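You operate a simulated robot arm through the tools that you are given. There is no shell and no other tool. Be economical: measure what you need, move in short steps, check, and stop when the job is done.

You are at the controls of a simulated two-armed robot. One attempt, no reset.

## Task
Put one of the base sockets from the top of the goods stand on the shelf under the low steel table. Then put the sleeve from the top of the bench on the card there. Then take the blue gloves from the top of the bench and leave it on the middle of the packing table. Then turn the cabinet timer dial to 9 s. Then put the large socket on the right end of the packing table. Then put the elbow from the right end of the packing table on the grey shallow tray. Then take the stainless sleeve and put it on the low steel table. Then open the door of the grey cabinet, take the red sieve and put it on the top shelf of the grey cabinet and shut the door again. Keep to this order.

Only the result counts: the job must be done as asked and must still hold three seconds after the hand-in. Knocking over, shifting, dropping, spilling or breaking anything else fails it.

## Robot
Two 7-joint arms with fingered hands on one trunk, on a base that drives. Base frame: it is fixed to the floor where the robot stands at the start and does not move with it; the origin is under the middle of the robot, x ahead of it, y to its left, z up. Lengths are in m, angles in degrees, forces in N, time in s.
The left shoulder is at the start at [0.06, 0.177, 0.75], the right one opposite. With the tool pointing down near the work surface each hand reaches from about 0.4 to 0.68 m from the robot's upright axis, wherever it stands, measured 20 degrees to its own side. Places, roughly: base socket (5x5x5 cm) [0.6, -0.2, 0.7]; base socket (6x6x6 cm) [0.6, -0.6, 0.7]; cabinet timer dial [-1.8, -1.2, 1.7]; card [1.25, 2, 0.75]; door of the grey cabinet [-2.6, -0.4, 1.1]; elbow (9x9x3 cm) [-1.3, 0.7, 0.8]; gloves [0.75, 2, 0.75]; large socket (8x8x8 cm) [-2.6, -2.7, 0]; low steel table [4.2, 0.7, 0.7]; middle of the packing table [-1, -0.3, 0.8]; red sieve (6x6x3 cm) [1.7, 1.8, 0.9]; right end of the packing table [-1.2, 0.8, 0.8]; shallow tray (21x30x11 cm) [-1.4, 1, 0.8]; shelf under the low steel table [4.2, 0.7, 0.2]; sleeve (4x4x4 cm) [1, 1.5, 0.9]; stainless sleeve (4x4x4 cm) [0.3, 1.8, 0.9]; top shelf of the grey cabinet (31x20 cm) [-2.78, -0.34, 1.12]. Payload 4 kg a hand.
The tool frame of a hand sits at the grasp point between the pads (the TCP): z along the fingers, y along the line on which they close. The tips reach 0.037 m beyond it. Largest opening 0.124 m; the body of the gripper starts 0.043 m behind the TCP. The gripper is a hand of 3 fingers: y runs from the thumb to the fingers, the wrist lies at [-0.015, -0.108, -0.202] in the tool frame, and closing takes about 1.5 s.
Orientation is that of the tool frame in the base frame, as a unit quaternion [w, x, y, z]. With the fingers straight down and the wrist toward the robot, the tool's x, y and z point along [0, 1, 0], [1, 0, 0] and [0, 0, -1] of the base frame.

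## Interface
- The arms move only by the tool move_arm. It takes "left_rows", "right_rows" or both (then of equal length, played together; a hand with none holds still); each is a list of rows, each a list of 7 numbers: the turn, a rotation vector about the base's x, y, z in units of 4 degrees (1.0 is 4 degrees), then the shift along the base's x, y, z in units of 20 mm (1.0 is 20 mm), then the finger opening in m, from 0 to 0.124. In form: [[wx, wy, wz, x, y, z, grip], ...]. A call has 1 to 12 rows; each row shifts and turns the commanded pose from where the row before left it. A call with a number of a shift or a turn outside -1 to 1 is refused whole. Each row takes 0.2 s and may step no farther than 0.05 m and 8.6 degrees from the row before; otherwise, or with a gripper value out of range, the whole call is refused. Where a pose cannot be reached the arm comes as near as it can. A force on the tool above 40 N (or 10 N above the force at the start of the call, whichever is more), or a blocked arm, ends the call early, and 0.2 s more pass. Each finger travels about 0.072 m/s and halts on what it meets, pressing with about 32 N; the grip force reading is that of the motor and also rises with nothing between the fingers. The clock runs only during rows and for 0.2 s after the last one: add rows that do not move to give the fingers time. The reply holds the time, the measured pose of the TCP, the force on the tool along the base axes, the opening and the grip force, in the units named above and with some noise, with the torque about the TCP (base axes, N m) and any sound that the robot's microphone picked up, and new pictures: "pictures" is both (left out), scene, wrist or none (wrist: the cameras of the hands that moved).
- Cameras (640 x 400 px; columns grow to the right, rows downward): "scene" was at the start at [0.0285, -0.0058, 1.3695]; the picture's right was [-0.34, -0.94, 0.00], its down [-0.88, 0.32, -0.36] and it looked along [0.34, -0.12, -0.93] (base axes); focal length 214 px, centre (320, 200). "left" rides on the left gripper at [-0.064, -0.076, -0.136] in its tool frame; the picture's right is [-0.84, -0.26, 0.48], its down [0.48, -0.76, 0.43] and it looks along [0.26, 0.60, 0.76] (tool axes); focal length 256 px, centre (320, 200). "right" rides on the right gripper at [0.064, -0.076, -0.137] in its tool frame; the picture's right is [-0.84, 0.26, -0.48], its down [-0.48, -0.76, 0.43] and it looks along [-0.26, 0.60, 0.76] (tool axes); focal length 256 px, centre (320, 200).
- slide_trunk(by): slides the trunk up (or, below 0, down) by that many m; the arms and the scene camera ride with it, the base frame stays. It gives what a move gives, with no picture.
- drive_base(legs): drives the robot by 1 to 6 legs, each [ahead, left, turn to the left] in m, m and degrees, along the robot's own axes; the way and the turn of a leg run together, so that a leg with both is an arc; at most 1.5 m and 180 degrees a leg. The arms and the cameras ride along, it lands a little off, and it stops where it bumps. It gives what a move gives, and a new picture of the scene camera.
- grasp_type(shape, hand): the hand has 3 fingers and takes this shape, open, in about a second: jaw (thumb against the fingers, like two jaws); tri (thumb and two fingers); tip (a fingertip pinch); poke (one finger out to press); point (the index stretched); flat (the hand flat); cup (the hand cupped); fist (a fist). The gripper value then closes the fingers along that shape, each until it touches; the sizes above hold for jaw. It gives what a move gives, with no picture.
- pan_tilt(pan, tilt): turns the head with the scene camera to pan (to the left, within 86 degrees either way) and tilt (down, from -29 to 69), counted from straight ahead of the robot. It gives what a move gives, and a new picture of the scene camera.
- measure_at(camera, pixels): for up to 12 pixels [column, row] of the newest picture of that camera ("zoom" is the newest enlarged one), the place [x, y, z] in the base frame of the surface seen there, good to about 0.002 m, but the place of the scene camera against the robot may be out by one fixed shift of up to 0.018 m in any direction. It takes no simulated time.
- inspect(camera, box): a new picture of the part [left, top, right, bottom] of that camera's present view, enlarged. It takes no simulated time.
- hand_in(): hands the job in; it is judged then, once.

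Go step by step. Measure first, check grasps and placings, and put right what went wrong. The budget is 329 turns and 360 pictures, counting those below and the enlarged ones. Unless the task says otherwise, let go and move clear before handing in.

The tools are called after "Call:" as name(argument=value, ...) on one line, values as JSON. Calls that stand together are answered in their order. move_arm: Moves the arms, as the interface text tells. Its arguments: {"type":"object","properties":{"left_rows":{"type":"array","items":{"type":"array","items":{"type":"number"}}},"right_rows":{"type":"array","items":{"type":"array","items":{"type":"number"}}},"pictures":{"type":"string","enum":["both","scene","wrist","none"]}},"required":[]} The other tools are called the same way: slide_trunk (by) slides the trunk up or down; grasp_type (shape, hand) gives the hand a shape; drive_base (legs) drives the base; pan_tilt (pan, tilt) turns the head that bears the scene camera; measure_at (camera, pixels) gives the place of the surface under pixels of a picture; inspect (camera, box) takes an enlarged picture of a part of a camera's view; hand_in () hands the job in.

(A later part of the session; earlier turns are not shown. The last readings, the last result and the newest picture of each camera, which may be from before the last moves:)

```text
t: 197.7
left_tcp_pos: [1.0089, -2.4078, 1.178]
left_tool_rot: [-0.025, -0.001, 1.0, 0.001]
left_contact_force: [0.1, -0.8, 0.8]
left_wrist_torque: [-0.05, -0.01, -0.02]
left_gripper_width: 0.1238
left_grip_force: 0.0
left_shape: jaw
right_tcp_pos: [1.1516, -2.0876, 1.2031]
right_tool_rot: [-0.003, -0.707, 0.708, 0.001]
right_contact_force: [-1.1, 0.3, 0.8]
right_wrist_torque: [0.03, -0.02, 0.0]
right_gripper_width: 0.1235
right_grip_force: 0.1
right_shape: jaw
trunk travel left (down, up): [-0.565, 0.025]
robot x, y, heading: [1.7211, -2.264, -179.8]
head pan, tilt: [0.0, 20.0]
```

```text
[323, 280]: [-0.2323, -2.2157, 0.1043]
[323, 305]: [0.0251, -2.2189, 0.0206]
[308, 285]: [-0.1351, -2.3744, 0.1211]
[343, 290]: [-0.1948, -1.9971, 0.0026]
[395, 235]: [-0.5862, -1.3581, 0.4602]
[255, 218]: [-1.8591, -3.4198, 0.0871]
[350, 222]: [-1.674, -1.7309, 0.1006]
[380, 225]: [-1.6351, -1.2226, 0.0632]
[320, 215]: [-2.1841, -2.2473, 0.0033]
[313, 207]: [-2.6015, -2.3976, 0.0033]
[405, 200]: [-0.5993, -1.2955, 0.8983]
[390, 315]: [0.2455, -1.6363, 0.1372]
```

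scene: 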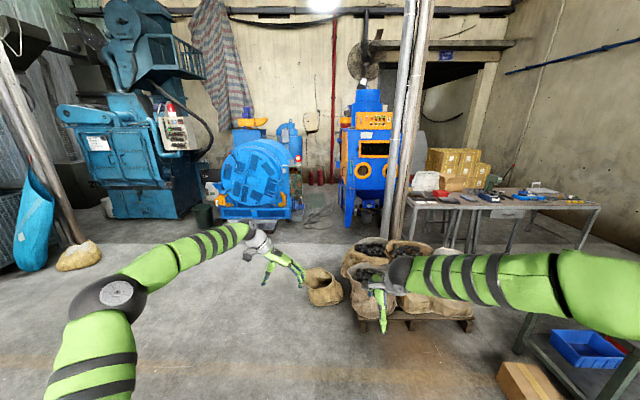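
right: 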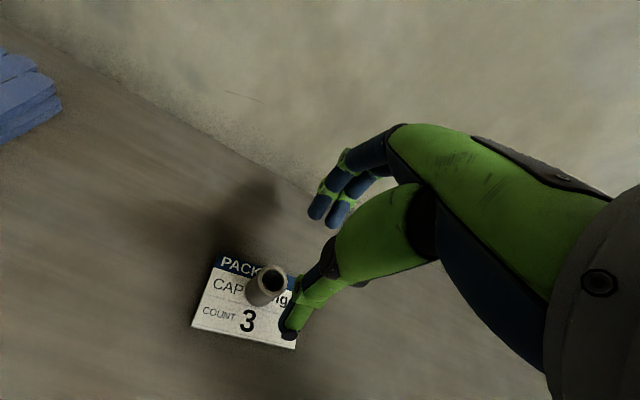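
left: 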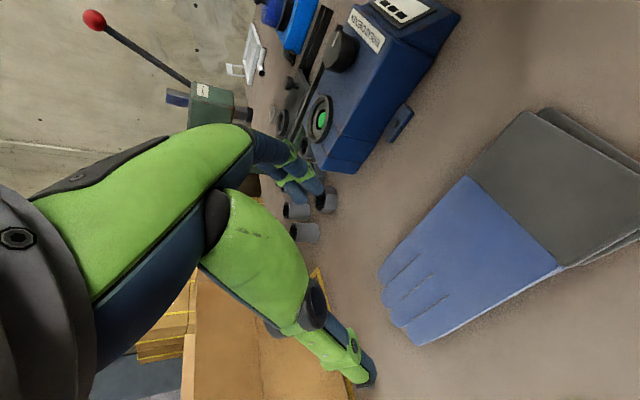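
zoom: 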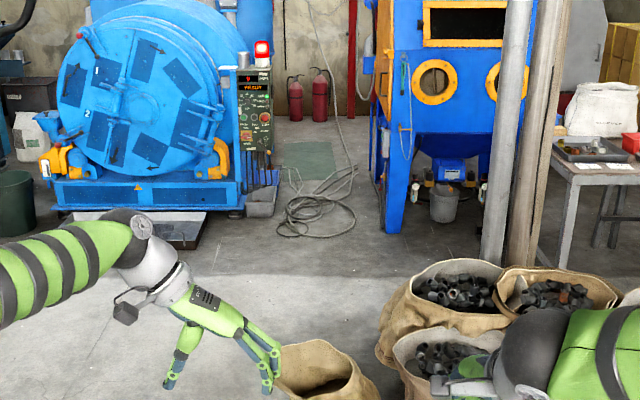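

Another bag stands at (−0.1,−2.2) and the posts at (−0.6,−1.3); I will pass at y≈−2.9. First prepare: turn the right hand to point forward and up, retract the left.

Call:
move_arm(right_rows=[[0, 1, 0, 0, 0, 0.9, 0.1], [0, 1, 0, 0, 0, 0.9, 0.1], [0, 1, 0, 0, 0, 0.9, 0.1], [0, 1, 0, 0, 0, 0.9, 0.1], [0, 1, 0, 0, 0, 0.9, 0.1], [0, 1, 0, 0, 0, 0.9, 0.1], [0, 1, 0, 0, 0, 0.9, 0.1], [0, 1, 0, 0, 0, 0.9, 0.1], [0, 1, 0, 0, 0, 0.9, 0.1], [0, 1, 0, 0, 0, 0.9, 0.1], [0, 1, 0, 0, 0, 0.9, 0.1], [0, 1, 0, 0, 0, 0.9, 0.1]], left_rows=[[0, 0, 0, 1, 0, 0, 0.1], [0, 0, 0, 1, 0, 0, 0.1], [0, 0, 0, 1, 0, 0, 0.1], [0, 0, 0, 1, 0, 0, 0.1], [0, 0, 0, 1, 0, 0, 0.1], [0, 0, 0, 1, 0, 0, 0.1], [0, 0, 0, 1, 0, 0, 0.1], [0, 0, 0, 1, 0, 0, 0.1], [0, 0, 0, 1, 0, 0, 0.1], [0, 0, 0, 1, 0, 0, 0.1], [0, 0, 0, 1, 0, 0, 0.1], [0, 0, 0, 1, 0, 0, 0.1]], pictures="none")

Call:
move_arm(right_rows=[[0, 1, 0, 0, 0, 0.9, 0.1], [0, 1, 0, 0, 0, 0.9, 0.1], [0, 1, 0, 0, 0, 0.9, 0.1], [0, 1, 0, 0, 0, 0.9, 0.1], [0, 1, 0, 0, 0, 0.9, 0.1], [0, 1, 0, 0, 0, 0.9, 0.1], [0, 1, 0, 0, 0, 0.9, 0.1], [0, 1, 0, 0, 0, 0.9, 0.1], [0, 1, 0, 0, 0, 0.9, 0.1], [0, 1, 0, 0, 0, 0.9, 0.1], [0, 0.5, 0, 0, 0, 0.9, 0.1]], pictures="both")

```text
t: 200.3
left_tcp_pos: [1.2507, -2.4083, 1.1778]
left_tool_rot: [-0.026, 0.001, 1.0, 0.001]
left_contact_force: [0.6, -1.1, 0.5]
left_wrist_torque: [0.01, 0.04, 0.0]
left_gripper_width: 0.1003
left_grip_force: 0.1
left_shape: jaw
right_tcp_pos: [1.1514, -2.0872, 1.4197]
right_tool_rot: [0.291, 0.645, -0.644, -0.289]
right_contact_force: [0.5, 0.8, 0.3]
right_wrist_torque: [-0.01, 0.03, 0.04]
right_gripper_width: 0.1005
right_grip_force: 0.0
right_shape: jaw
trunk travel left (down, up): [-0.565, 0.025]
robot x, y, heading: [1.7208, -2.2649, -179.9]
head pan, tilt: [0.0, 20.0]
```

```text
t: 202.7
left_tcp_pos: [1.2481, -2.4035, 1.1791]
left_tool_rot: [-0.026, 0.001, 1.0, 0.0]
left_contact_force: [-0.4, 0.9, -0.1]
left_wrist_torque: [-0.05, -0.01, 0.02]
left_gripper_width: 0.1005
left_grip_force: 0.1
left_shape: jaw
right_tcp_pos: [1.1677, -2.0709, 1.6134]
right_tool_rot: [-0.483, -0.508, 0.519, 0.489]
right_contact_force: [0.1, 0.7, -0.7]
right_wrist_torque: [-0.01, -0.02, 0.05]
right_gripper_width: 0.1005
right_grip_force: 0.1
right_shape: jaw
right hand out of reach, approached as far as the arm can: row 9, 10
trunk travel left (down, up): [-0.565, 0.025]
robot x, y, heading: [1.7152, -2.2621, -180.1]
head pan, tilt: [0.0, 20.0]
```

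scene: 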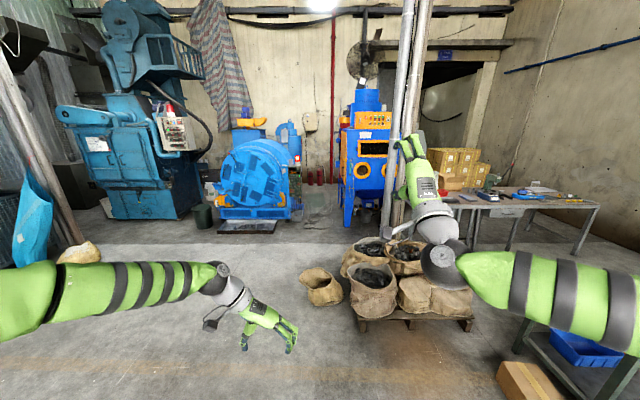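
right: 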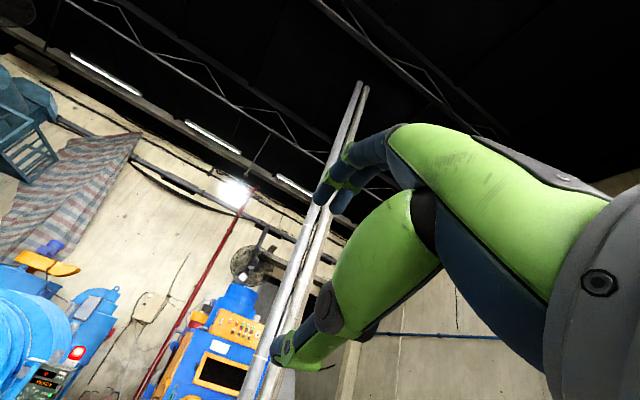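

Right hand points forward at z 1.61. Drive: left 0.64, then ahead 2.7 m.

Call:
drive_base(legs=[[0, 0.64, 0], [1.5, 0, 0], [1.2, 0, 0]])

Call:
pan_tilt(pan=-55, tilt=15)

Call:
pan_tilt(pan=-10, tilt=40)

```text
t: 219.0
left_tcp_pos: [-1.452, -3.0757, 1.1778]
left_tool_rot: [-0.025, -0.004, 1.0, 0.001]
left_contact_force: [-0.7, -0.3, -0.1]
left_wrist_torque: [0.03, 0.0, 0.0]
left_gripper_width: 0.1004
left_grip_force: 0.0
left_shape: jaw
right_tcp_pos: [-1.5359, -2.7462, 1.6134]
right_tool_rot: [-0.484, -0.511, 0.516, 0.489]
right_contact_force: [0.1, -0.3, 0.3]
right_wrist_torque: [-0.05, 0.0, 0.01]
right_gripper_width: 0.0999
right_grip_force: 0.0
right_shape: jaw
trunk travel left (down, up): [-0.565, 0.025]
robot x, y, heading: [-0.9812, -2.9277, -179.5]
head pan, tilt: [0.0, 20.0]
```

scene: 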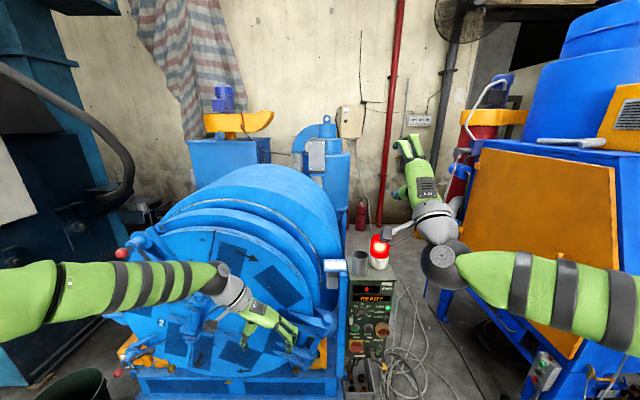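

```text
t: 220.2
left_tcp_pos: [-1.4546, -3.0758, 1.179]
left_tool_rot: [-0.026, -0.003, 1.0, 0.001]
left_contact_force: [-0.3, 0.2, 0.3]
left_wrist_torque: [0.01, 0.0, -0.03]
left_gripper_width: 0.1
left_grip_force: 0.0
left_shape: jaw
right_tcp_pos: [-1.5359, -2.7448, 1.6145]
right_tool_rot: [-0.484, -0.511, 0.516, 0.488]
right_contact_force: [0.0, -0.7, -0.3]
right_wrist_torque: [0.0, 0.0, 0.05]
right_gripper_width: 0.1001
right_grip_force: 0.0
right_shape: jaw
trunk travel left (down, up): [-0.565, 0.025]
robot x, y, heading: [-0.9857, -2.9302, -179.5]
head pan, tilt: [-55.0, 15.0]
```

scene: 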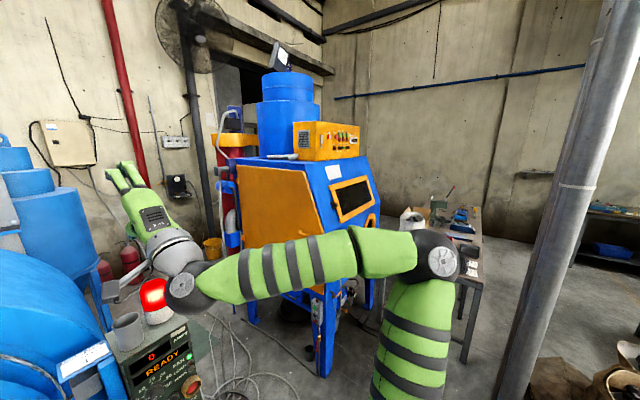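

```text
t: 221.3
left_tcp_pos: [-1.4534, -3.077, 1.1781]
left_tool_rot: [-0.025, -0.003, 1.0, 0.001]
left_contact_force: [-0.1, 0.9, -0.3]
left_wrist_torque: [0.0, -0.03, 0.02]
left_gripper_width: 0.1002
left_grip_force: 0.0
left_shape: jaw
right_tcp_pos: [-1.5357, -2.7453, 1.6141]
right_tool_rot: [-0.484, -0.511, 0.516, 0.489]
right_contact_force: [0.8, 1.0, -1.3]
right_wrist_torque: [0.0, -0.03, -0.01]
right_gripper_width: 0.0999
right_grip_force: 0.2
right_shape: jaw
trunk travel left (down, up): [-0.565, 0.025]
robot x, y, heading: [-0.9826, -2.9309, -179.5]
head pan, tilt: [-10.0, 40.0]
```

scene: 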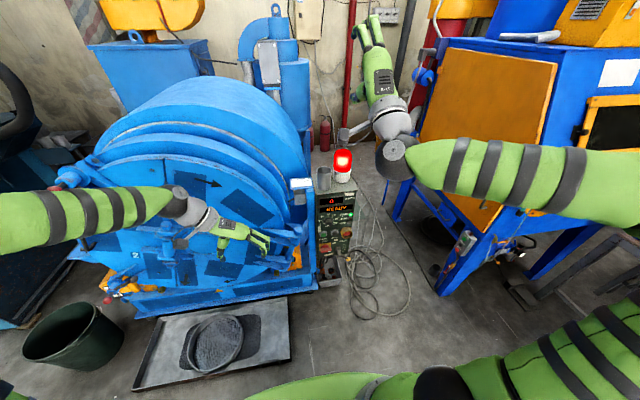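

I strafe right to bring the right hand in front of the dial, a little closer.

Call:
drive_base(legs=[[0.08, -1.45, -0.5]])

Call:
pan_tilt(pan=-18, tilt=-5)

```text
t: 228.6
left_tcp_pos: [-1.5355, -1.6141, 1.1788]
left_tool_rot: [-0.026, 0.004, 1.0, 0.0]
left_contact_force: [-0.5, -0.1, -0.3]
left_wrist_torque: [0.01, -0.01, 0.0]
left_gripper_width: 0.1002
left_grip_force: 0.1
left_shape: jaw
right_tcp_pos: [-1.6134, -1.2812, 1.6136]
right_tool_rot: [-0.482, -0.508, 0.518, 0.491]
right_contact_force: [0.0, 0.4, -0.4]
right_wrist_torque: [0.02, -0.01, 0.01]
right_gripper_width: 0.1
right_grip_force: 0.1
right_shape: jaw
trunk travel left (down, up): [-0.565, 0.025]
robot x, y, heading: [-1.0654, -1.4743, 179.7]
head pan, tilt: [-10.0, 40.0]
```

scene: 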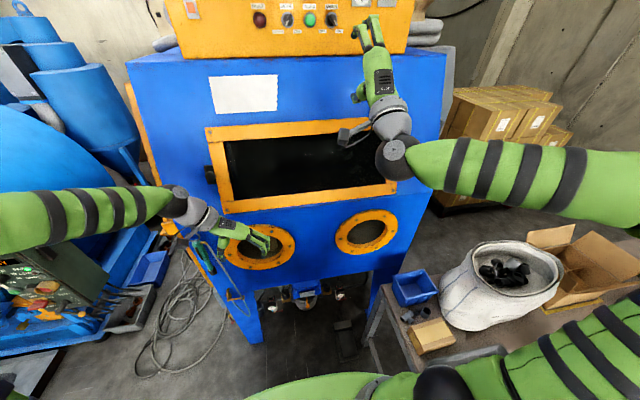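

```text
t: 229.7
left_tcp_pos: [-1.5355, -1.6148, 1.1784]
left_tool_rot: [-0.026, 0.003, 1.0, 0.001]
left_contact_force: [0.1, -0.4, 0.1]
left_wrist_torque: [0.03, 0.06, -0.01]
left_gripper_width: 0.1001
left_grip_force: 0.0
left_shape: jaw
right_tcp_pos: [-1.6143, -1.2822, 1.6138]
right_tool_rot: [-0.481, -0.508, 0.519, 0.491]
right_contact_force: [-0.4, -0.3, 0.1]
right_wrist_torque: [0.0, -0.01, 0.04]
right_gripper_width: 0.1002
right_grip_force: 0.1
right_shape: jaw
trunk travel left (down, up): [-0.565, 0.025]
robot x, y, heading: [-1.0642, -1.4723, 179.4]
head pan, tilt: [-18.0, -5.0]
```

scene: 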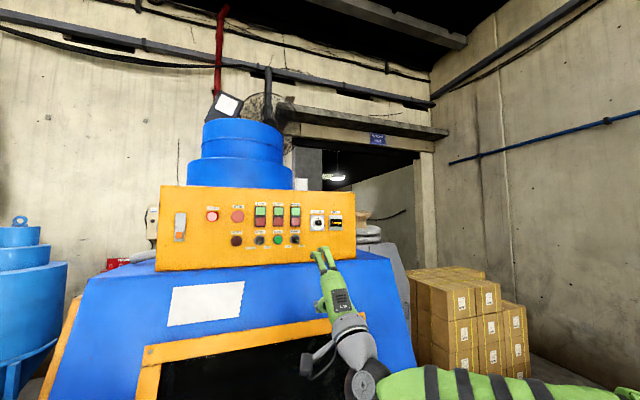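

Call:
inspect(camera="scene", box=[296, 205, 344, 235])

Call:
measure_at(camera="zoom", pixels=[[280, 240], [180, 160], [370, 160], [180, 330], [370, 330], [280, 215]])

```text
13.33 times, centred on (320, 220) of scene
```

zoom: 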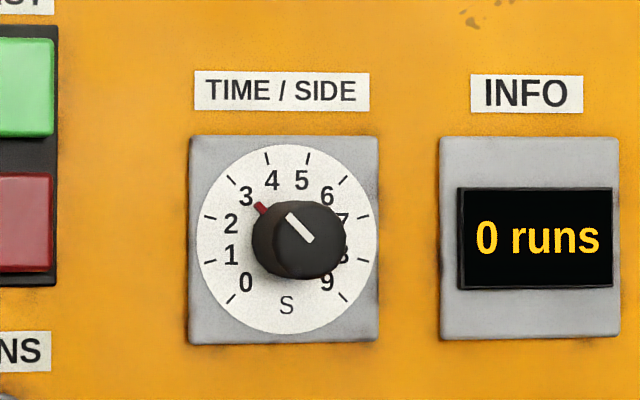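

```text
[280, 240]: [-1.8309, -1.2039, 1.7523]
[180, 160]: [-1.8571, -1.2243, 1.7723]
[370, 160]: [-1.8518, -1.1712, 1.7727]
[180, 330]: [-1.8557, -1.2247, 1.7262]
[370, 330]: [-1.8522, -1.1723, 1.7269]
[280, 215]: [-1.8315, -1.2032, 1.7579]
```

The dial reads 3; scale runs clockwise 30° per second mark from 0 (lower-left) to 9 (lower-right), so I need 180° clockwise. Knob centre ≈(−1.85,−1.20,1.75). Bring the right hand nearer.

Call:
slide_trunk(by=0.024)

Call:
move_arm(right_rows=[[0, 0, 0, 0, 0.7, 1, 0.07], [0, 0, 0, 0, 0.7, 1, 0.07], [0, 0, 0, 0, 0.7, 1, 0.07], [0, 0, 0, 0, 0.7, 1, 0.07], [0, 0, 0, 0, 0.7, 1, 0.07], [0, 0, 0, 0, 0, 0, 0.07]], pictures="both")

```text
t: 230.4
left_tcp_pos: [-1.5348, -1.6143, 1.2027]
left_tool_rot: [-0.026, 0.004, 1.0, 0.001]
left_contact_force: [0.3, -0.8, 0.4]
left_wrist_torque: [-0.04, -0.02, 0.04]
left_gripper_width: 0.1003
left_grip_force: 0.0
left_shape: jaw
right_tcp_pos: [-1.6138, -1.2814, 1.638]
right_tool_rot: [-0.481, -0.508, 0.519, 0.492]
right_contact_force: [0.1, 0.7, -0.6]
right_wrist_torque: [0.01, -0.01, 0.04]
right_gripper_width: 0.1
right_grip_force: 0.1
right_shape: jaw
trunk travel left (down, up): [-0.589, 0.001]
robot x, y, heading: [-1.0643, -1.4696, 179.6]
head pan, tilt: [-18.0, -5.0]
```

```text
t: 231.8
left_tcp_pos: [-1.535, -1.615, 1.2022]
left_tool_rot: [-0.025, 0.003, 1.0, 0.001]
left_contact_force: [0.4, 0.8, 0.2]
left_wrist_torque: [0.0, 0.0, 0.03]
left_gripper_width: 0.0999
left_grip_force: 0.1
left_shape: jaw
right_tcp_pos: [-1.6141, -1.2122, 1.7386]
right_tool_rot: [-0.481, -0.508, 0.519, 0.491]
right_contact_force: [-0.6, -0.2, -0.5]
right_wrist_torque: [0.0, 0.02, 0.02]
right_gripper_width: 0.0704
right_grip_force: 0.0
right_shape: jaw
trunk travel left (down, up): [-0.589, 0.001]
robot x, y, heading: [-1.0665, -1.471, 179.7]
head pan, tilt: [-18.0, -5.0]
```

scene: 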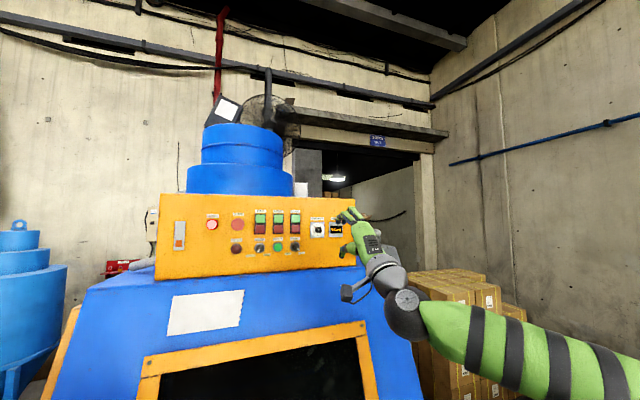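
right: 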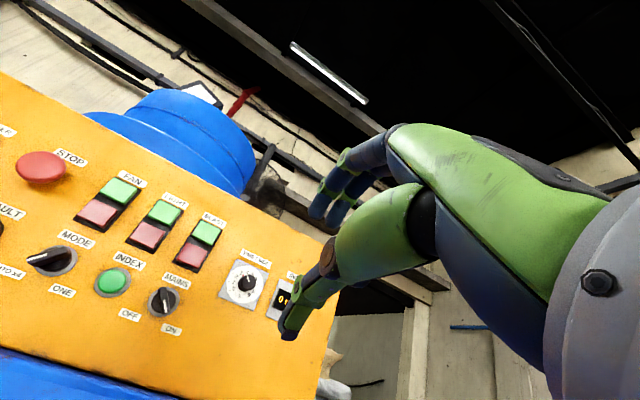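

Call:
inspect(camera="right", box=[204, 245, 284, 295])

Call:
inspect(camera="right", box=[220, 240, 300, 320])

Call:
measure_at(camera="right", pixels=[[246, 284], [239, 263], [221, 295], [268, 278], [252, 312], [245, 284], [248, 282], [293, 300]])

```text
8.00 times, centred on (244, 270) of right
```

zoom: 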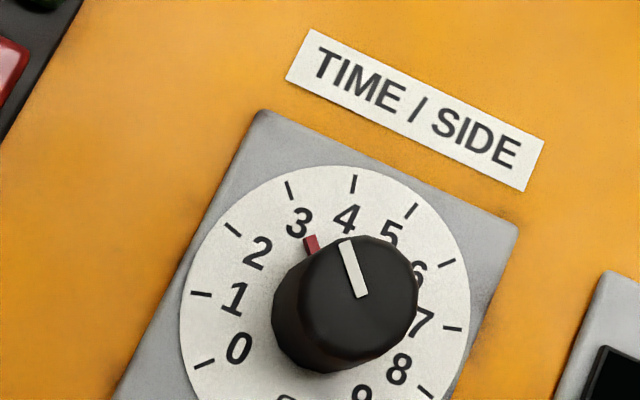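

```text
5.00 times, centred on (260, 280) of right
```

zoom: 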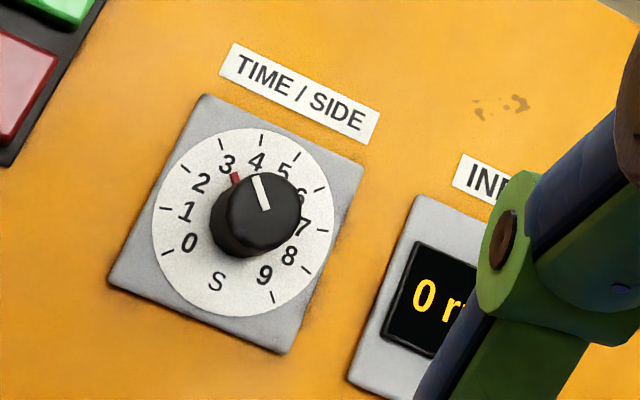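

```text
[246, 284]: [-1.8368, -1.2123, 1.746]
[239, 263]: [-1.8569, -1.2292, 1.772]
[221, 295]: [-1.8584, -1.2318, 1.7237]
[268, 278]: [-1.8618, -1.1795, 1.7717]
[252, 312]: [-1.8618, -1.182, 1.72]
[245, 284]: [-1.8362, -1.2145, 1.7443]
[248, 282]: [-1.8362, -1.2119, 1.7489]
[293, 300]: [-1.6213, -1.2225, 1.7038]
```

Knob centre by the wrist camera: (−1.84 front, y −1.2055, z 1.747), plate x≈−1.859. I rotate the hand 60° counter-clockwise and approach to x≈−1.75.

Call:
move_arm(right_rows=[[0, 0.8, 0, 0, 0.33, 0.4, 0.07], [1, 0, 0, -0.55, 0, 0, 0.07], [1, 0, 0, -0.55, 0, 0, 0.07], [1, 0, 0, -0.55, 0, 0, 0.07], [1, 0, 0, -0.55, 0, 0, 0.07], [1, 0, 0, -0.55, 0, 0, 0.07], [1, 0, 0, -0.55, 0, 0, 0.07], [1, 0, 0, -0.55, 0, 0, 0.07], [1, 0, 0, -0.55, 0, 0, 0.07], [1, 0, 0, -0.55, 0, 0, 0.07], [1, 0, 0, -0.55, 0, 0, 0.07], [1, 0, 0, -0.55, 0, 0, 0.07]], pictures="none")

Call:
move_arm(right_rows=[[1, 0, 0, 0, 0, 0, 0.06], [1, 0, 0, 0, 0, 0, 0.06], [1, 0, 0, 0, 0, 0, 0.06], [1, 0, 0, 0, 0, 0, 0.06], [0, 0, 0, 0, 0, 0, 0.06]], pictures="both")

```text
t: 234.4
left_tcp_pos: [-1.5354, -1.6147, 1.2022]
left_tool_rot: [-0.025, 0.004, 1.0, 0.001]
left_contact_force: [0.6, -0.2, -0.1]
left_wrist_torque: [0.01, 0.04, 0.0]
left_gripper_width: 0.1002
left_grip_force: 0.1
left_shape: jaw
right_tcp_pos: [-1.7351, -1.2056, 1.747]
right_tool_rot: [-0.275, -0.644, 0.278, 0.658]
right_contact_force: [-0.7, 0.6, 0.3]
right_wrist_torque: [0.02, -0.01, -0.05]
right_gripper_width: 0.0703
right_grip_force: 0.1
right_shape: jaw
trunk travel left (down, up): [-0.589, 0.001]
robot x, y, heading: [-1.0635, -1.4711, 179.5]
head pan, tilt: [-18.0, -5.0]
```

```text
t: 235.6
left_tcp_pos: [-1.535, -1.6142, 1.2024]
left_tool_rot: [-0.025, 0.003, 1.0, 0.002]
left_contact_force: [0.3, 0.8, 0.2]
left_wrist_torque: [-0.04, 0.01, -0.03]
left_gripper_width: 0.1002
left_grip_force: 0.1
left_shape: jaw
right_tcp_pos: [-1.7348, -1.2051, 1.7449]
right_tool_rot: [-0.182, -0.675, 0.184, 0.691]
right_contact_force: [0.5, 0.5, -0.4]
right_wrist_torque: [-0.03, -0.02, 0.03]
right_gripper_width: 0.0604
right_grip_force: 0.0
right_shape: jaw
trunk travel left (down, up): [-0.589, 0.001]
robot x, y, heading: [-1.0642, -1.4702, 179.7]
head pan, tilt: [-18.0, -5.0]
```

scene: 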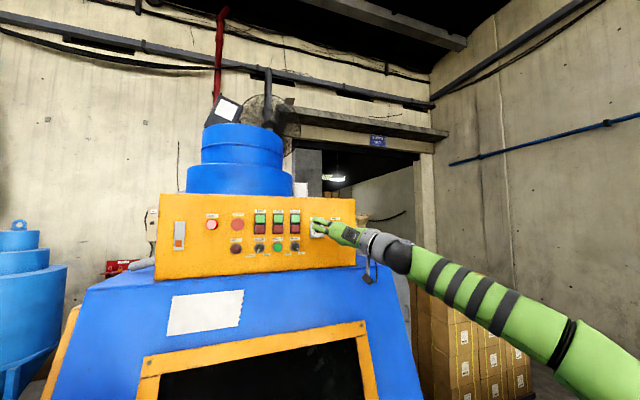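
right: 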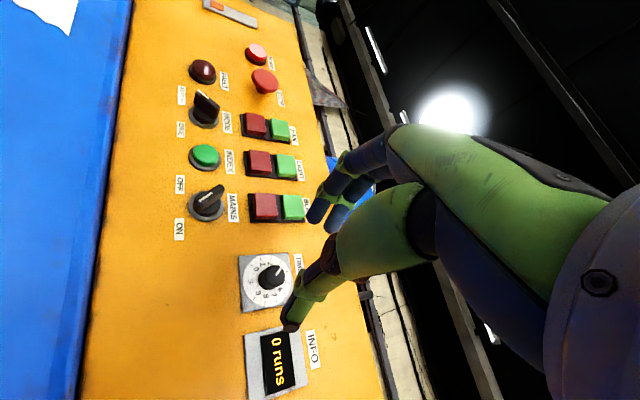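

Call:
measure_at(camera="right", pixels=[[268, 215], [268, 194], [262, 262], [272, 275], [260, 310], [280, 262], [241, 262], [290, 255]])

```text
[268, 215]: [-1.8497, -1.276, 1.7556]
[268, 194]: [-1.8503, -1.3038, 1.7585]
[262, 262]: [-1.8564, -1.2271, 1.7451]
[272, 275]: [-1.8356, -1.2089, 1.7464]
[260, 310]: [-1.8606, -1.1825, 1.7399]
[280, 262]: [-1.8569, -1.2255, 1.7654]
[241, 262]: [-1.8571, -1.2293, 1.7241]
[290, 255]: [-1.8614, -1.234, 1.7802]
```

Clear of the START button (y<−1.27). Advance to x −1.812 and close on the knob.

Call:
move_arm(right_rows=[[0, 0, 0, -0.96, 0, 0.1, 0.05], [0, 0, 0, -0.96, 0, 0, 0.05], [0, 0, 0, -0.96, 0, 0, 0.05], [0, 0, 0, -0.96, 0, 0, 0.05], [0, 0, 0, 0, 0, 0, 0.05], [0, 0, 0, 0, 0, 0, 0.02], [0, 0, 0, 0, 0, 0, 0.0], [0, 0, 0, 0, 0, 0, 0], [0, 0, 0, 0, 0, 0, 0]], pictures="wrist")

```text
t: 237.6
left_tcp_pos: [-1.5346, -1.6139, 1.2027]
left_tool_rot: [-0.025, 0.004, 1.0, 0.001]
left_contact_force: [0.0, -0.1, -0.1]
left_wrist_torque: [-0.03, -0.03, -0.01]
left_gripper_width: 0.1001
left_grip_force: 0.0
left_shape: jaw
right_tcp_pos: [-1.7849, -1.2013, 1.7361]
right_tool_rot: [-0.183, -0.675, 0.184, 0.691]
right_contact_force: [-0.7, -0.4, -0.5]
right_wrist_torque: [0.0, 0.02, -0.01]
right_gripper_width: 0.0001
right_grip_force: 32.1
right_shape: jaw
right hand out of reach, approached as far as the arm can: row 3, 4
trunk travel left (down, up): [-0.589, 0.001]
robot x, y, heading: [-1.0636, -1.4691, 179.6]
head pan, tilt: [-18.0, -5.0]
```

right: 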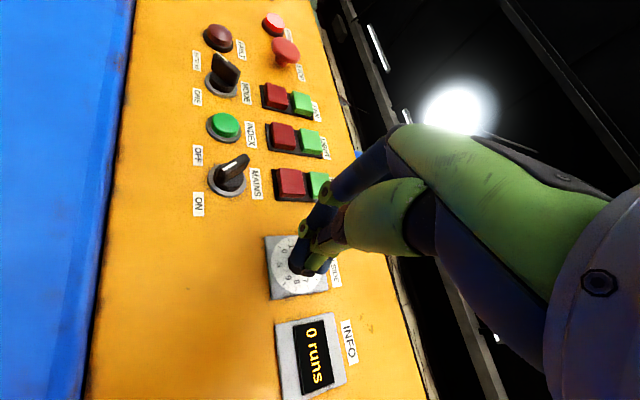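

Out of reach by ~3 cm, so the fingers closed short of the knob. Open, retreat, pull the left hand back/up, and drive 0.09 closer.

Call:
move_arm(right_rows=[[0, 0, 0, 0, 0, 0, 0.05], [0, 0, 0, 0, 0, 0, 0.05], [0, 0, 0, 1, 0, 0, 0.05], [0, 0, 0, 1, 0, 0, 0.05], [0, 0, 0, 1, 0, 0, 0.05], [0, 0, 0, 1, 0, 0, 0.05], [0, 0, 0, 1, 0, 0, 0.05], [0, 0, 0, 1, 0, 0, 0.05]], left_rows=[[0, 0, 0, 0.5, 0, 1, 0.1], [0, 0, 0, 0.5, 0, 1, 0.1], [0, 0, 0, 0.5, 0, 1, 0.1], [0, 0, 0, 0.5, 0, 1, 0.1], [0, 0, 0, 0.5, 0, 1, 0.1], [0, 0, 0, 0.5, 0, 1, 0.1], [0, 0, 0, 0.5, 0, 1, 0.1], [0, 0, 0, 0.5, 0, 1, 0.1]], pictures="none")

Call:
drive_base(legs=[[0.09, -0.03, 0]])

```text
t: 239.4
left_tcp_pos: [-1.4544, -1.6128, 1.3638]
left_tool_rot: [-0.027, 0.004, 1.0, 0.001]
left_contact_force: [0.0, 0.3, 0.3]
left_wrist_torque: [0.03, 0.01, 0.01]
left_gripper_width: 0.1002
left_grip_force: 0.0
left_shape: jaw
right_tcp_pos: [-1.6642, -1.2027, 1.7358]
right_tool_rot: [-0.182, -0.675, 0.185, 0.691]
right_contact_force: [-1.0, -0.7, -0.4]
right_wrist_torque: [0.0, -0.01, -0.06]
right_gripper_width: 0.0498
right_grip_force: 0.0
right_shape: jaw
trunk travel left (down, up): [-0.589, 0.001]
robot x, y, heading: [-1.0629, -1.4746, 179.6]
head pan, tilt: [-18.0, -5.0]
```

```text
t: 240.5
left_tcp_pos: [-1.5461, -1.5824, 1.3623]
left_tool_rot: [-0.025, 0.003, 1.0, 0.001]
left_contact_force: [-0.4, -0.3, -0.3]
left_wrist_torque: [0.02, -0.05, -0.01]
left_gripper_width: 0.1002
left_grip_force: 0.1
left_shape: jaw
right_tcp_pos: [-1.7573, -1.1708, 1.7339]
right_tool_rot: [-0.182, -0.675, 0.185, 0.69]
right_contact_force: [-0.2, -0.8, 0.1]
right_wrist_torque: [-0.01, 0.03, 0.02]
right_gripper_width: 0.0499
right_grip_force: 0.1
right_shape: jaw
trunk travel left (down, up): [-0.589, 0.001]
robot x, y, heading: [-1.151, -1.4432, 179.8]
head pan, tilt: [-18.0, -5.0]
```

scene: 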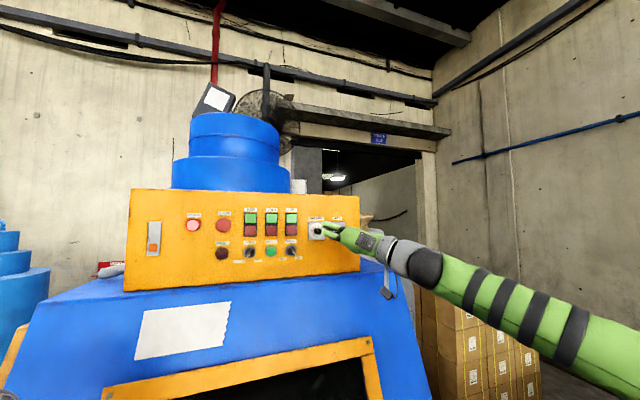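

Call:
move_arm(right_rows=[[0, 0, 0, 0.5, -0.87, 0.33, 0.05], [0, 0, 0, 0, -0.86, 0.32, 0.05], [0, 0, 0, 0, 0, 0, 0.05]], pictures="wrist")

```text
t: 241.3
left_tcp_pos: [-1.5446, -1.5829, 1.3637]
left_tool_rot: [-0.025, 0.003, 1.0, 0.001]
left_contact_force: [0.3, -0.8, 0.3]
left_wrist_torque: [0.0, -0.01, -0.02]
left_gripper_width: 0.1
left_grip_force: 0.0
left_shape: jaw
right_tcp_pos: [-1.7452, -1.206, 1.748]
right_tool_rot: [-0.182, -0.675, 0.185, 0.69]
right_contact_force: [-0.5, 0.2, -0.5]
right_wrist_torque: [0.02, 0.01, -0.02]
right_gripper_width: 0.0498
right_grip_force: 0.1
right_shape: jaw
trunk travel left (down, up): [-0.589, 0.001]
robot x, y, heading: [-1.1489, -1.4402, 179.6]
head pan, tilt: [-18.0, -5.0]
```

right: 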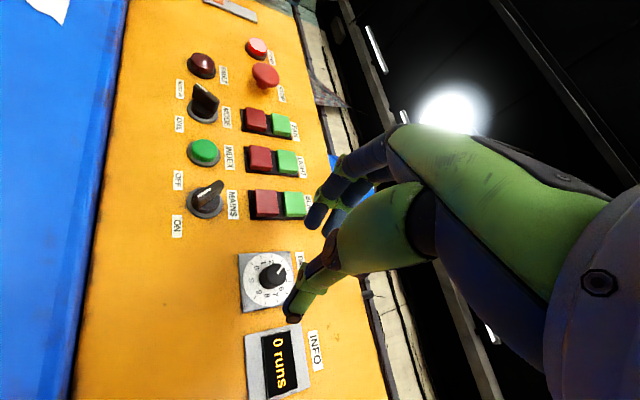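

Call:
move_arm(right_rows=[[0, 0, 0, -0.84, 0, 0, 0.05], [0, 0, 0, -0.84, 0, 0, 0.05], [0, 0, 0, -0.84, 0, 0, 0.05], [0, 0, 0, -0.84, 0, 0, 0.05], [0, 0, 0, 0, 0, 0, 0.05]], pictures="wrist")

```text
t: 242.5
left_tcp_pos: [-1.5438, -1.5829, 1.3636]
left_tool_rot: [-0.026, 0.003, 1.0, 0.0]
left_contact_force: [0.3, -0.8, 0.4]
left_wrist_torque: [-0.01, 0.01, -0.02]
left_gripper_width: 0.1002
left_grip_force: 0.0
left_shape: jaw
right_tcp_pos: [-1.8125, -1.2047, 1.7487]
right_tool_rot: [-0.182, -0.675, 0.185, 0.69]
right_contact_force: [0.3, 0.3, 0.1]
right_wrist_torque: [-0.01, -0.01, 0.02]
right_gripper_width: 0.0497
right_grip_force: 0.1
right_shape: jaw
trunk travel left (down, up): [-0.589, 0.001]
robot x, y, heading: [-1.1544, -1.4416, 179.6]
head pan, tilt: [-18.0, -5.0]
```

right: 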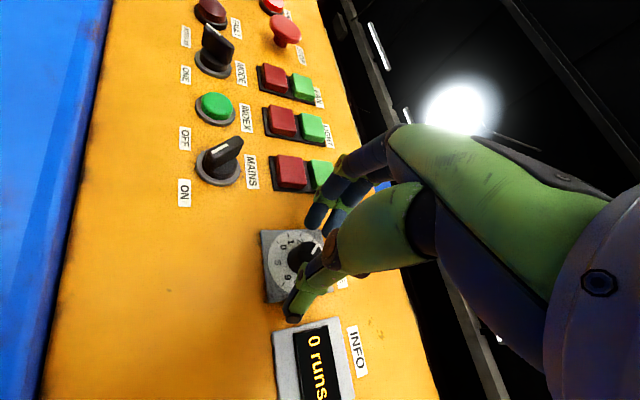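

Reached. Close on the knob.

Call:
move_arm(right_rows=[[0, 0, 0, 0, 0, 0, 0.03], [0, 0, 0, 0, 0, 0, 0.0], [0, 0, 0, 0, 0, 0, 0], [0, 0, 0, 0, 0, 0, 0]], pictures="wrist")

```text
t: 243.5
left_tcp_pos: [-1.5446, -1.5827, 1.3619]
left_tool_rot: [-0.025, 0.003, 1.0, 0.001]
left_contact_force: [0.5, 0.2, -0.3]
left_wrist_torque: [0.01, -0.03, -0.01]
left_gripper_width: 0.1001
left_grip_force: 0.0
left_shape: jaw
right_tcp_pos: [-1.8105, -1.2048, 1.7482]
right_tool_rot: [-0.181, -0.675, 0.185, 0.691]
right_contact_force: [1.9, 0.7, -2.2]
right_wrist_torque: [0.02, 0.03, 0.09]
right_gripper_width: 0.0144
right_grip_force: 31.8
right_shape: jaw
trunk travel left (down, up): [-0.589, 0.001]
robot x, y, heading: [-1.1558, -1.4433, 179.6]
head pan, tilt: [-18.0, -5.0]
```

right: 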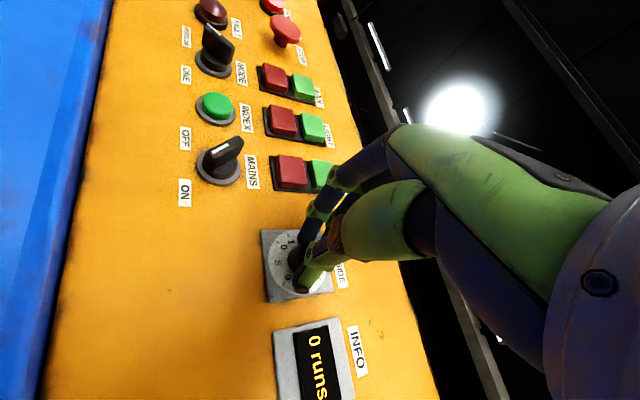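

Gripped (0.0144). Rotate clockwise 44° and check.

Call:
move_arm(right_rows=[[-1, 0, 0, 0, 0, 0, 0], [-1, 0, 0, 0, 0, 0, 0], [-1, 0, 0, 0, 0, 0, 0], [-1, 0, 0, 0, 0, 0, 0], [-1, 0, 0, 0, 0, 0, 0], [-1, 0, 0, 0, 0, 0, 0], [-1, 0, 0, 0, 0, 0, 0], [-1, 0, 0, 0, 0, 0, 0], [-1, 0, 0, 0, 0, 0, 0], [-1, 0, 0, 0, 0, 0, 0], [-1, 0, 0, 0, 0, 0, 0], [0, 0, 0, 0, 0, 0, 0]], pictures="both")

```text
t: 246.1
left_tcp_pos: [-1.5443, -1.5828, 1.3622]
left_tool_rot: [-0.025, 0.003, 1.0, 0.001]
left_contact_force: [-0.1, -0.2, -0.1]
left_wrist_torque: [0.02, 0.02, -0.03]
left_gripper_width: 0.1003
left_grip_force: 0.0
left_shape: jaw
right_tcp_pos: [-1.8117, -1.2069, 1.7483]
right_tool_rot: [-0.422, -0.558, 0.43, 0.57]
right_contact_force: [8.2, -0.9, -17.8]
right_wrist_torque: [0.11, -0.46, 0.1]
right_gripper_width: 0.0142
right_grip_force: 32.2
right_shape: jaw
trunk travel left (down, up): [-0.589, 0.001]
robot x, y, heading: [-1.155, -1.4422, 179.6]
head pan, tilt: [-18.0, -5.0]
```

scene: 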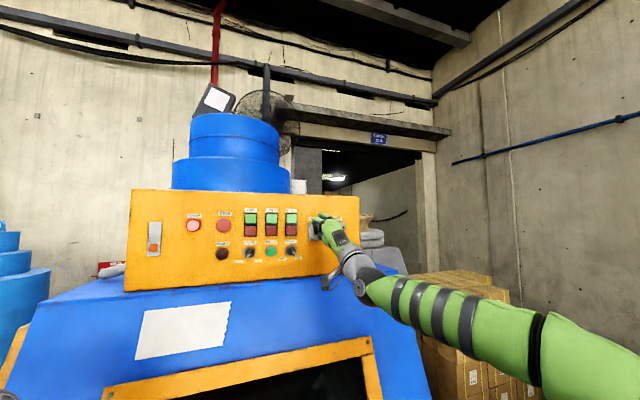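
right: 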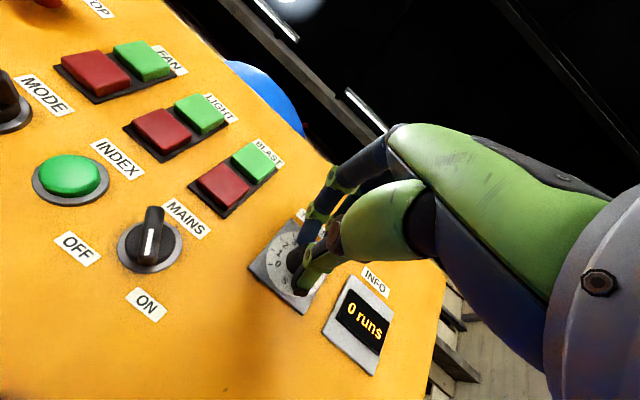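

Some downward reaction (−18 N); I ease the hand down 2 mm and continue another 44°.

Call:
move_arm(right_rows=[[-1, 0, 0, 0, 0, -0.1, 0], [-1, 0, 0, 0, 0, 0, 0], [-1, 0, 0, 0, 0, 0, 0], [-1, 0, 0, 0, 0, 0, 0], [-1, 0, 0, 0, 0, 0, 0], [-1, 0, 0, 0, 0, 0, 0], [-1, 0, 0, 0, 0, 0, 0], [-1, 0, 0, 0, 0, 0, 0], [-1, 0, 0, 0, 0, 0, 0], [-1, 0, 0, 0, 0, 0, 0], [-1, 0, 0, 0, 0, 0, 0], [0, 0, 0, 0, 0, 0, 0]], pictures="wrist")

```text
t: 248.7
left_tcp_pos: [-1.5451, -1.5842, 1.3618]
left_tool_rot: [-0.026, 0.003, 1.0, 0.001]
left_contact_force: [-0.5, 1.0, -0.4]
left_wrist_torque: [0.0, -0.02, -0.02]
left_gripper_width: 0.1003
left_grip_force: 0.0
left_shape: jaw
right_tcp_pos: [-1.8119, -1.2073, 1.7473]
right_tool_rot: [-0.6, -0.36, 0.613, 0.367]
right_contact_force: [7.5, -9.1, -15.6]
right_wrist_torque: [0.05, -0.39, 0.21]
right_gripper_width: 0.0142
right_grip_force: 31.9
right_shape: jaw
trunk travel left (down, up): [-0.589, 0.001]
robot x, y, heading: [-1.1527, -1.4425, 179.6]
head pan, tilt: [-18.0, -5.0]
```

right: 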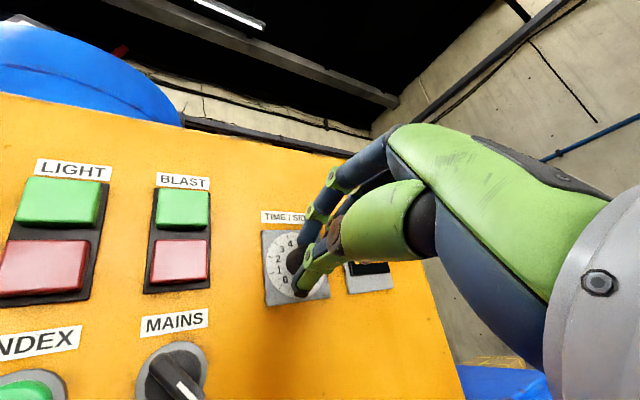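

88° turned. Release, back off a little and read the dial.

Call:
move_arm(right_rows=[[0, 0, 0, 0, 0, 0, 0.02], [0, 0, 0, 0, 0, 0, 0.05], [0, 0, 0, 0, 0, 0, 0.05], [0, 0, 0, 1, 0, 0, 0.05], [0, 0, 0, 1, 0, 0, 0.05], [0, 0, 0, 1, 0, 0, 0.05], [0, 0, 0, 1, 0, 0, 0.05]], pictures="none")

Call:
inspect(camera="right", box=[220, 240, 300, 320])

```text
t: 250.3
left_tcp_pos: [-1.5445, -1.5818, 1.3637]
left_tool_rot: [-0.025, 0.004, 1.0, 0.001]
left_contact_force: [0.0, -0.4, 0.8]
left_wrist_torque: [0.01, 0.01, 0.0]
left_gripper_width: 0.1002
left_grip_force: 0.0
left_shape: jaw
right_tcp_pos: [-1.7296, -1.2055, 1.7473]
right_tool_rot: [-0.6, -0.359, 0.613, 0.368]
right_contact_force: [0.1, 0.7, -0.2]
right_wrist_torque: [0.03, -0.01, 0.01]
right_gripper_width: 0.0496
right_grip_force: 0.0
right_shape: jaw
trunk travel left (down, up): [-0.589, 0.001]
robot x, y, heading: [-1.1555, -1.4416, 179.8]
head pan, tilt: [-18.0, -5.0]
```

```text
5.00 times, centred on (260, 280) of right
```

zoom: 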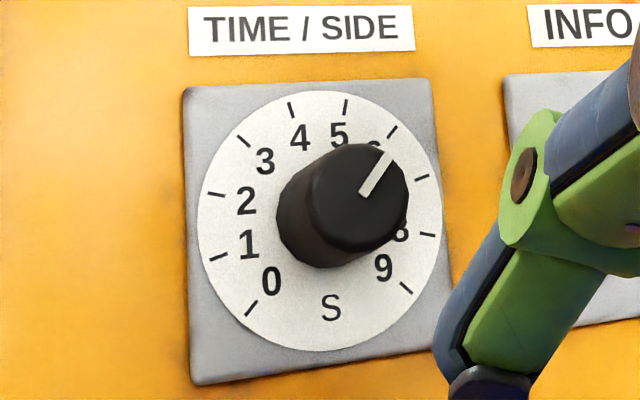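

Dial turned from 3 to ≈6 (white line toward the 6 mark). Rotate the open hand back 88° and regrip for the second 92°.

Call:
move_arm(right_rows=[[1, 0, 0, 0, 0, 0, 0.05], [1, 0, 0, 0, 0, 0, 0.05], [1, 0, 0, 0, 0, 0, 0.05], [1, 0, 0, 0, 0, 0, 0.05], [1, 0, 0, 0, 0, 0, 0.05], [1, 0, 0, 0, 0, 0, 0.05], [1, 0, 0, 0, 0, 0, 0.05], [1, 0, 0, 0, 0, 0, 0.05], [1, 0, 0, 0, 0, 0, 0.05], [1, 0, 0, 0, 0, 0, 0.05], [1, 0, 0, 0, 0, 0, 0.05], [1, 0, 0, 0, 0, 0, 0.05]], pictures="none")

Call:
move_arm(right_rows=[[1, 0, 0, 0, 0, 0, 0.05], [1, 0, 0, 0, 0, 0, 0.05], [1, 0, 0, 0, 0, 0, 0.05], [1, 0, 0, 0, 0, 0, 0.05], [1, 0, 0, 0, 0, 0, 0.05], [1, 0, 0, 0, 0, 0, 0.05], [1, 0, 0, 0, 0, 0, 0.05], [1, 0, 0, 0, 0, 0, 0.05], [1, 0, 0, 0, 0, 0, 0.05], [1, 0, 0, 0, 0, 0, 0.05], [0, 0, 0, 0, 0, 0, 0.05]], pictures="wrist")

```text
t: 252.9
left_tcp_pos: [-1.5448, -1.5835, 1.3629]
left_tool_rot: [-0.026, 0.003, 1.0, 0.002]
left_contact_force: [-0.8, 0.0, 0.0]
left_wrist_torque: [-0.01, 0.0, 0.01]
left_gripper_width: 0.1002
left_grip_force: 0.1
left_shape: jaw
right_tcp_pos: [-1.7322, -1.205, 1.7476]
right_tool_rot: [-0.402, -0.572, 0.409, 0.586]
right_contact_force: [-0.9, 0.5, -0.1]
right_wrist_torque: [-0.01, 0.03, -0.01]
right_gripper_width: 0.0495
right_grip_force: 0.2
right_shape: jaw
trunk travel left (down, up): [-0.589, 0.001]
robot x, y, heading: [-1.1529, -1.4404, 179.5]
head pan, tilt: [-18.0, -5.0]
```

```text
t: 255.3
left_tcp_pos: [-1.5451, -1.5836, 1.3621]
left_tool_rot: [-0.024, 0.004, 1.0, 0.001]
left_contact_force: [-0.5, 0.1, -0.3]
left_wrist_torque: [-0.04, -0.01, -0.04]
left_gripper_width: 0.1002
left_grip_force: 0.1
left_shape: jaw
right_tcp_pos: [-1.7318, -1.2062, 1.7467]
right_tool_rot: [-0.181, -0.675, 0.184, 0.691]
right_contact_force: [0.8, 0.3, -0.4]
right_wrist_torque: [0.04, -0.01, 0.01]
right_gripper_width: 0.0498
right_grip_force: 0.0
right_shape: jaw
trunk travel left (down, up): [-0.589, 0.001]
robot x, y, heading: [-1.1492, -1.4412, 179.8]
head pan, tilt: [-18.0, -5.0]
```

right: 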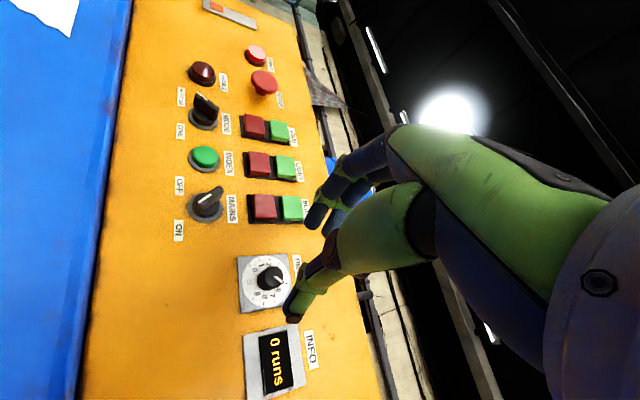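

Call:
move_arm(right_rows=[[0, 0, 0, -1, 0, 0, 0.05], [0, 0, 0, -1, 0, 0, 0.05], [0, 0, 0, -1, 0, 0, 0.05], [0, 0, 0, -1, 0, 0, 0.05], [0, 0, 0, 0, 0, 0, 0.05], [0, 0, 0, 0, 0, 0, 0.02], [0, 0, 0, 0, 0, 0, 0.0], [0, 0, 0, 0, 0, 0, 0], [0, 0, 0, 0, 0, 0, 0]], pictures="none")

Call:
move_arm(right_rows=[[-1, 0, 0, 0, 0, 0, 0], [-1, 0, 0, 0, 0, 0, 0], [-1, 0, 0, 0, 0, 0, 0], [-1, 0, 0, 0, 0, 0, 0], [-1, 0, 0, 0, 0, 0, 0], [-1, 0, 0, 0, 0, 0, 0], [-1, 0, 0, 0, 0, 0, 0], [-1, 0, 0, 0, 0, 0, 0], [-1, 0, 0, 0, 0, 0, 0], [-1, 0, 0, 0, 0, 0, 0], [-1, 0, 0, 0, 0, 0, 0], [-1, 0, 0, 0, 0, 0, 0]], pictures="none")

```text
t: 257.3
left_tcp_pos: [-1.5442, -1.5832, 1.3625]
left_tool_rot: [-0.025, 0.003, 1.0, 0.001]
left_contact_force: [0.9, 0.1, -0.4]
left_wrist_torque: [0.0, 0.0, 0.0]
left_gripper_width: 0.1
left_grip_force: 0.1
left_shape: jaw
right_tcp_pos: [-1.8118, -1.2059, 1.7464]
right_tool_rot: [-0.182, -0.675, 0.186, 0.69]
right_contact_force: [2.9, 0.1, -2.6]
right_wrist_torque: [-0.01, 0.03, 0.08]
right_gripper_width: 0.0152
right_grip_force: 31.7
right_shape: jaw
trunk travel left (down, up): [-0.589, 0.001]
robot x, y, heading: [-1.1516, -1.4422, 179.7]
head pan, tilt: [-18.0, -5.0]
```

```text
t: 259.9
left_tcp_pos: [-1.5438, -1.5838, 1.3617]
left_tool_rot: [-0.025, 0.004, 1.0, 0.001]
left_contact_force: [-0.3, 0.6, -0.5]
left_wrist_torque: [-0.02, 0.02, -0.01]
left_gripper_width: 0.1002
left_grip_force: 0.0
left_shape: jaw
right_tcp_pos: [-1.8123, -1.2079, 1.7461]
right_tool_rot: [-0.441, -0.544, 0.449, 0.554]
right_contact_force: [7.1, -7.4, -15.3]
right_wrist_torque: [0.02, -0.38, 0.21]
right_gripper_width: 0.015
right_grip_force: 32.1
right_shape: jaw
trunk travel left (down, up): [-0.589, 0.001]
robot x, y, heading: [-1.1531, -1.4385, 179.3]
head pan, tilt: [-18.0, -5.0]
```

Second half: another 44°.

Call:
move_arm(right_rows=[[-1, 0, 0, 0, 0, 0, 0], [-1, 0, 0, 0, 0, 0, 0], [-1, 0, 0, 0, 0, 0, 0], [-1, 0, 0, 0, 0, 0, 0], [-1, 0, 0, 0, 0, 0, 0], [-1, 0, 0, 0, 0, 0, 0], [-1, 0, 0, 0, 0, 0, 0], [-1, 0, 0, 0, 0, 0, 0], [-1, 0, 0, 0, 0, 0, 0], [-1, 0, 0, 0, 0, 0, 0], [-1, 0, 0, 0, 0, 0, 0]], pictures="none")

Call:
move_arm(right_rows=[[0, 0, 0, 0, 0, 0, 0.02], [0, 0, 0, 0, 0, 0, 0.05], [0, 0, 0, 0, 0, 0, 0.05], [0, 0, 0, 1, 0, 0, 0.05], [0, 0, 0, 1, 0, 0, 0.05], [0, 0, 0, 1, 0, 0, 0.05], [0, 0, 0, 1, 0, 0, 0.05]], pictures="none")

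Call:
inspect(camera="right", box=[220, 240, 300, 320])

```text
t: 262.3
left_tcp_pos: [-1.5449, -1.5855, 1.3626]
left_tool_rot: [-0.025, 0.003, 1.0, 0.002]
left_contact_force: [-0.6, -0.4, -0.1]
left_wrist_torque: [-0.02, 0.0, -0.03]
left_gripper_width: 0.1002
left_grip_force: 0.1
left_shape: jaw
right_tcp_pos: [-1.8129, -1.2093, 1.747]
right_tool_rot: [-0.613, -0.338, 0.625, 0.346]
right_contact_force: [4.8, -14.3, -11.0]
right_wrist_torque: [0.02, -0.34, 0.34]
right_gripper_width: 0.0157
right_grip_force: 32.1
right_shape: jaw
trunk travel left (down, up): [-0.589, 0.001]
robot x, y, heading: [-1.1513, -1.4414, 179.9]
head pan, tilt: [-18.0, -5.0]
```

```text
t: 263.9
left_tcp_pos: [-1.5449, -1.5827, 1.3626]
left_tool_rot: [-0.025, 0.003, 1.0, 0.001]
left_contact_force: [0.4, 0.3, -0.5]
left_wrist_torque: [-0.03, 0.0, 0.04]
left_gripper_width: 0.1003
left_grip_force: 0.0
left_shape: jaw
right_tcp_pos: [-1.7312, -1.2057, 1.7456]
right_tool_rot: [-0.612, -0.338, 0.625, 0.347]
right_contact_force: [-0.8, -0.7, -0.7]
right_wrist_torque: [0.01, 0.02, -0.02]
right_gripper_width: 0.0495
right_grip_force: 0.2
right_shape: jaw
trunk travel left (down, up): [-0.589, 0.001]
robot x, y, heading: [-1.149, -1.4453, 179.8]
head pan, tilt: [-18.0, -5.0]
```

```text
5.00 times, centred on (260, 280) of right
```

zoom: 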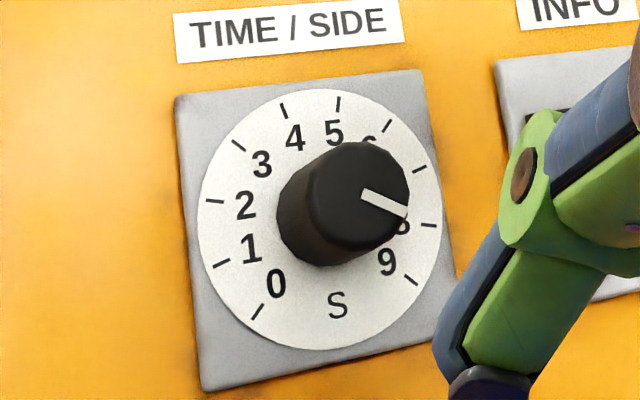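

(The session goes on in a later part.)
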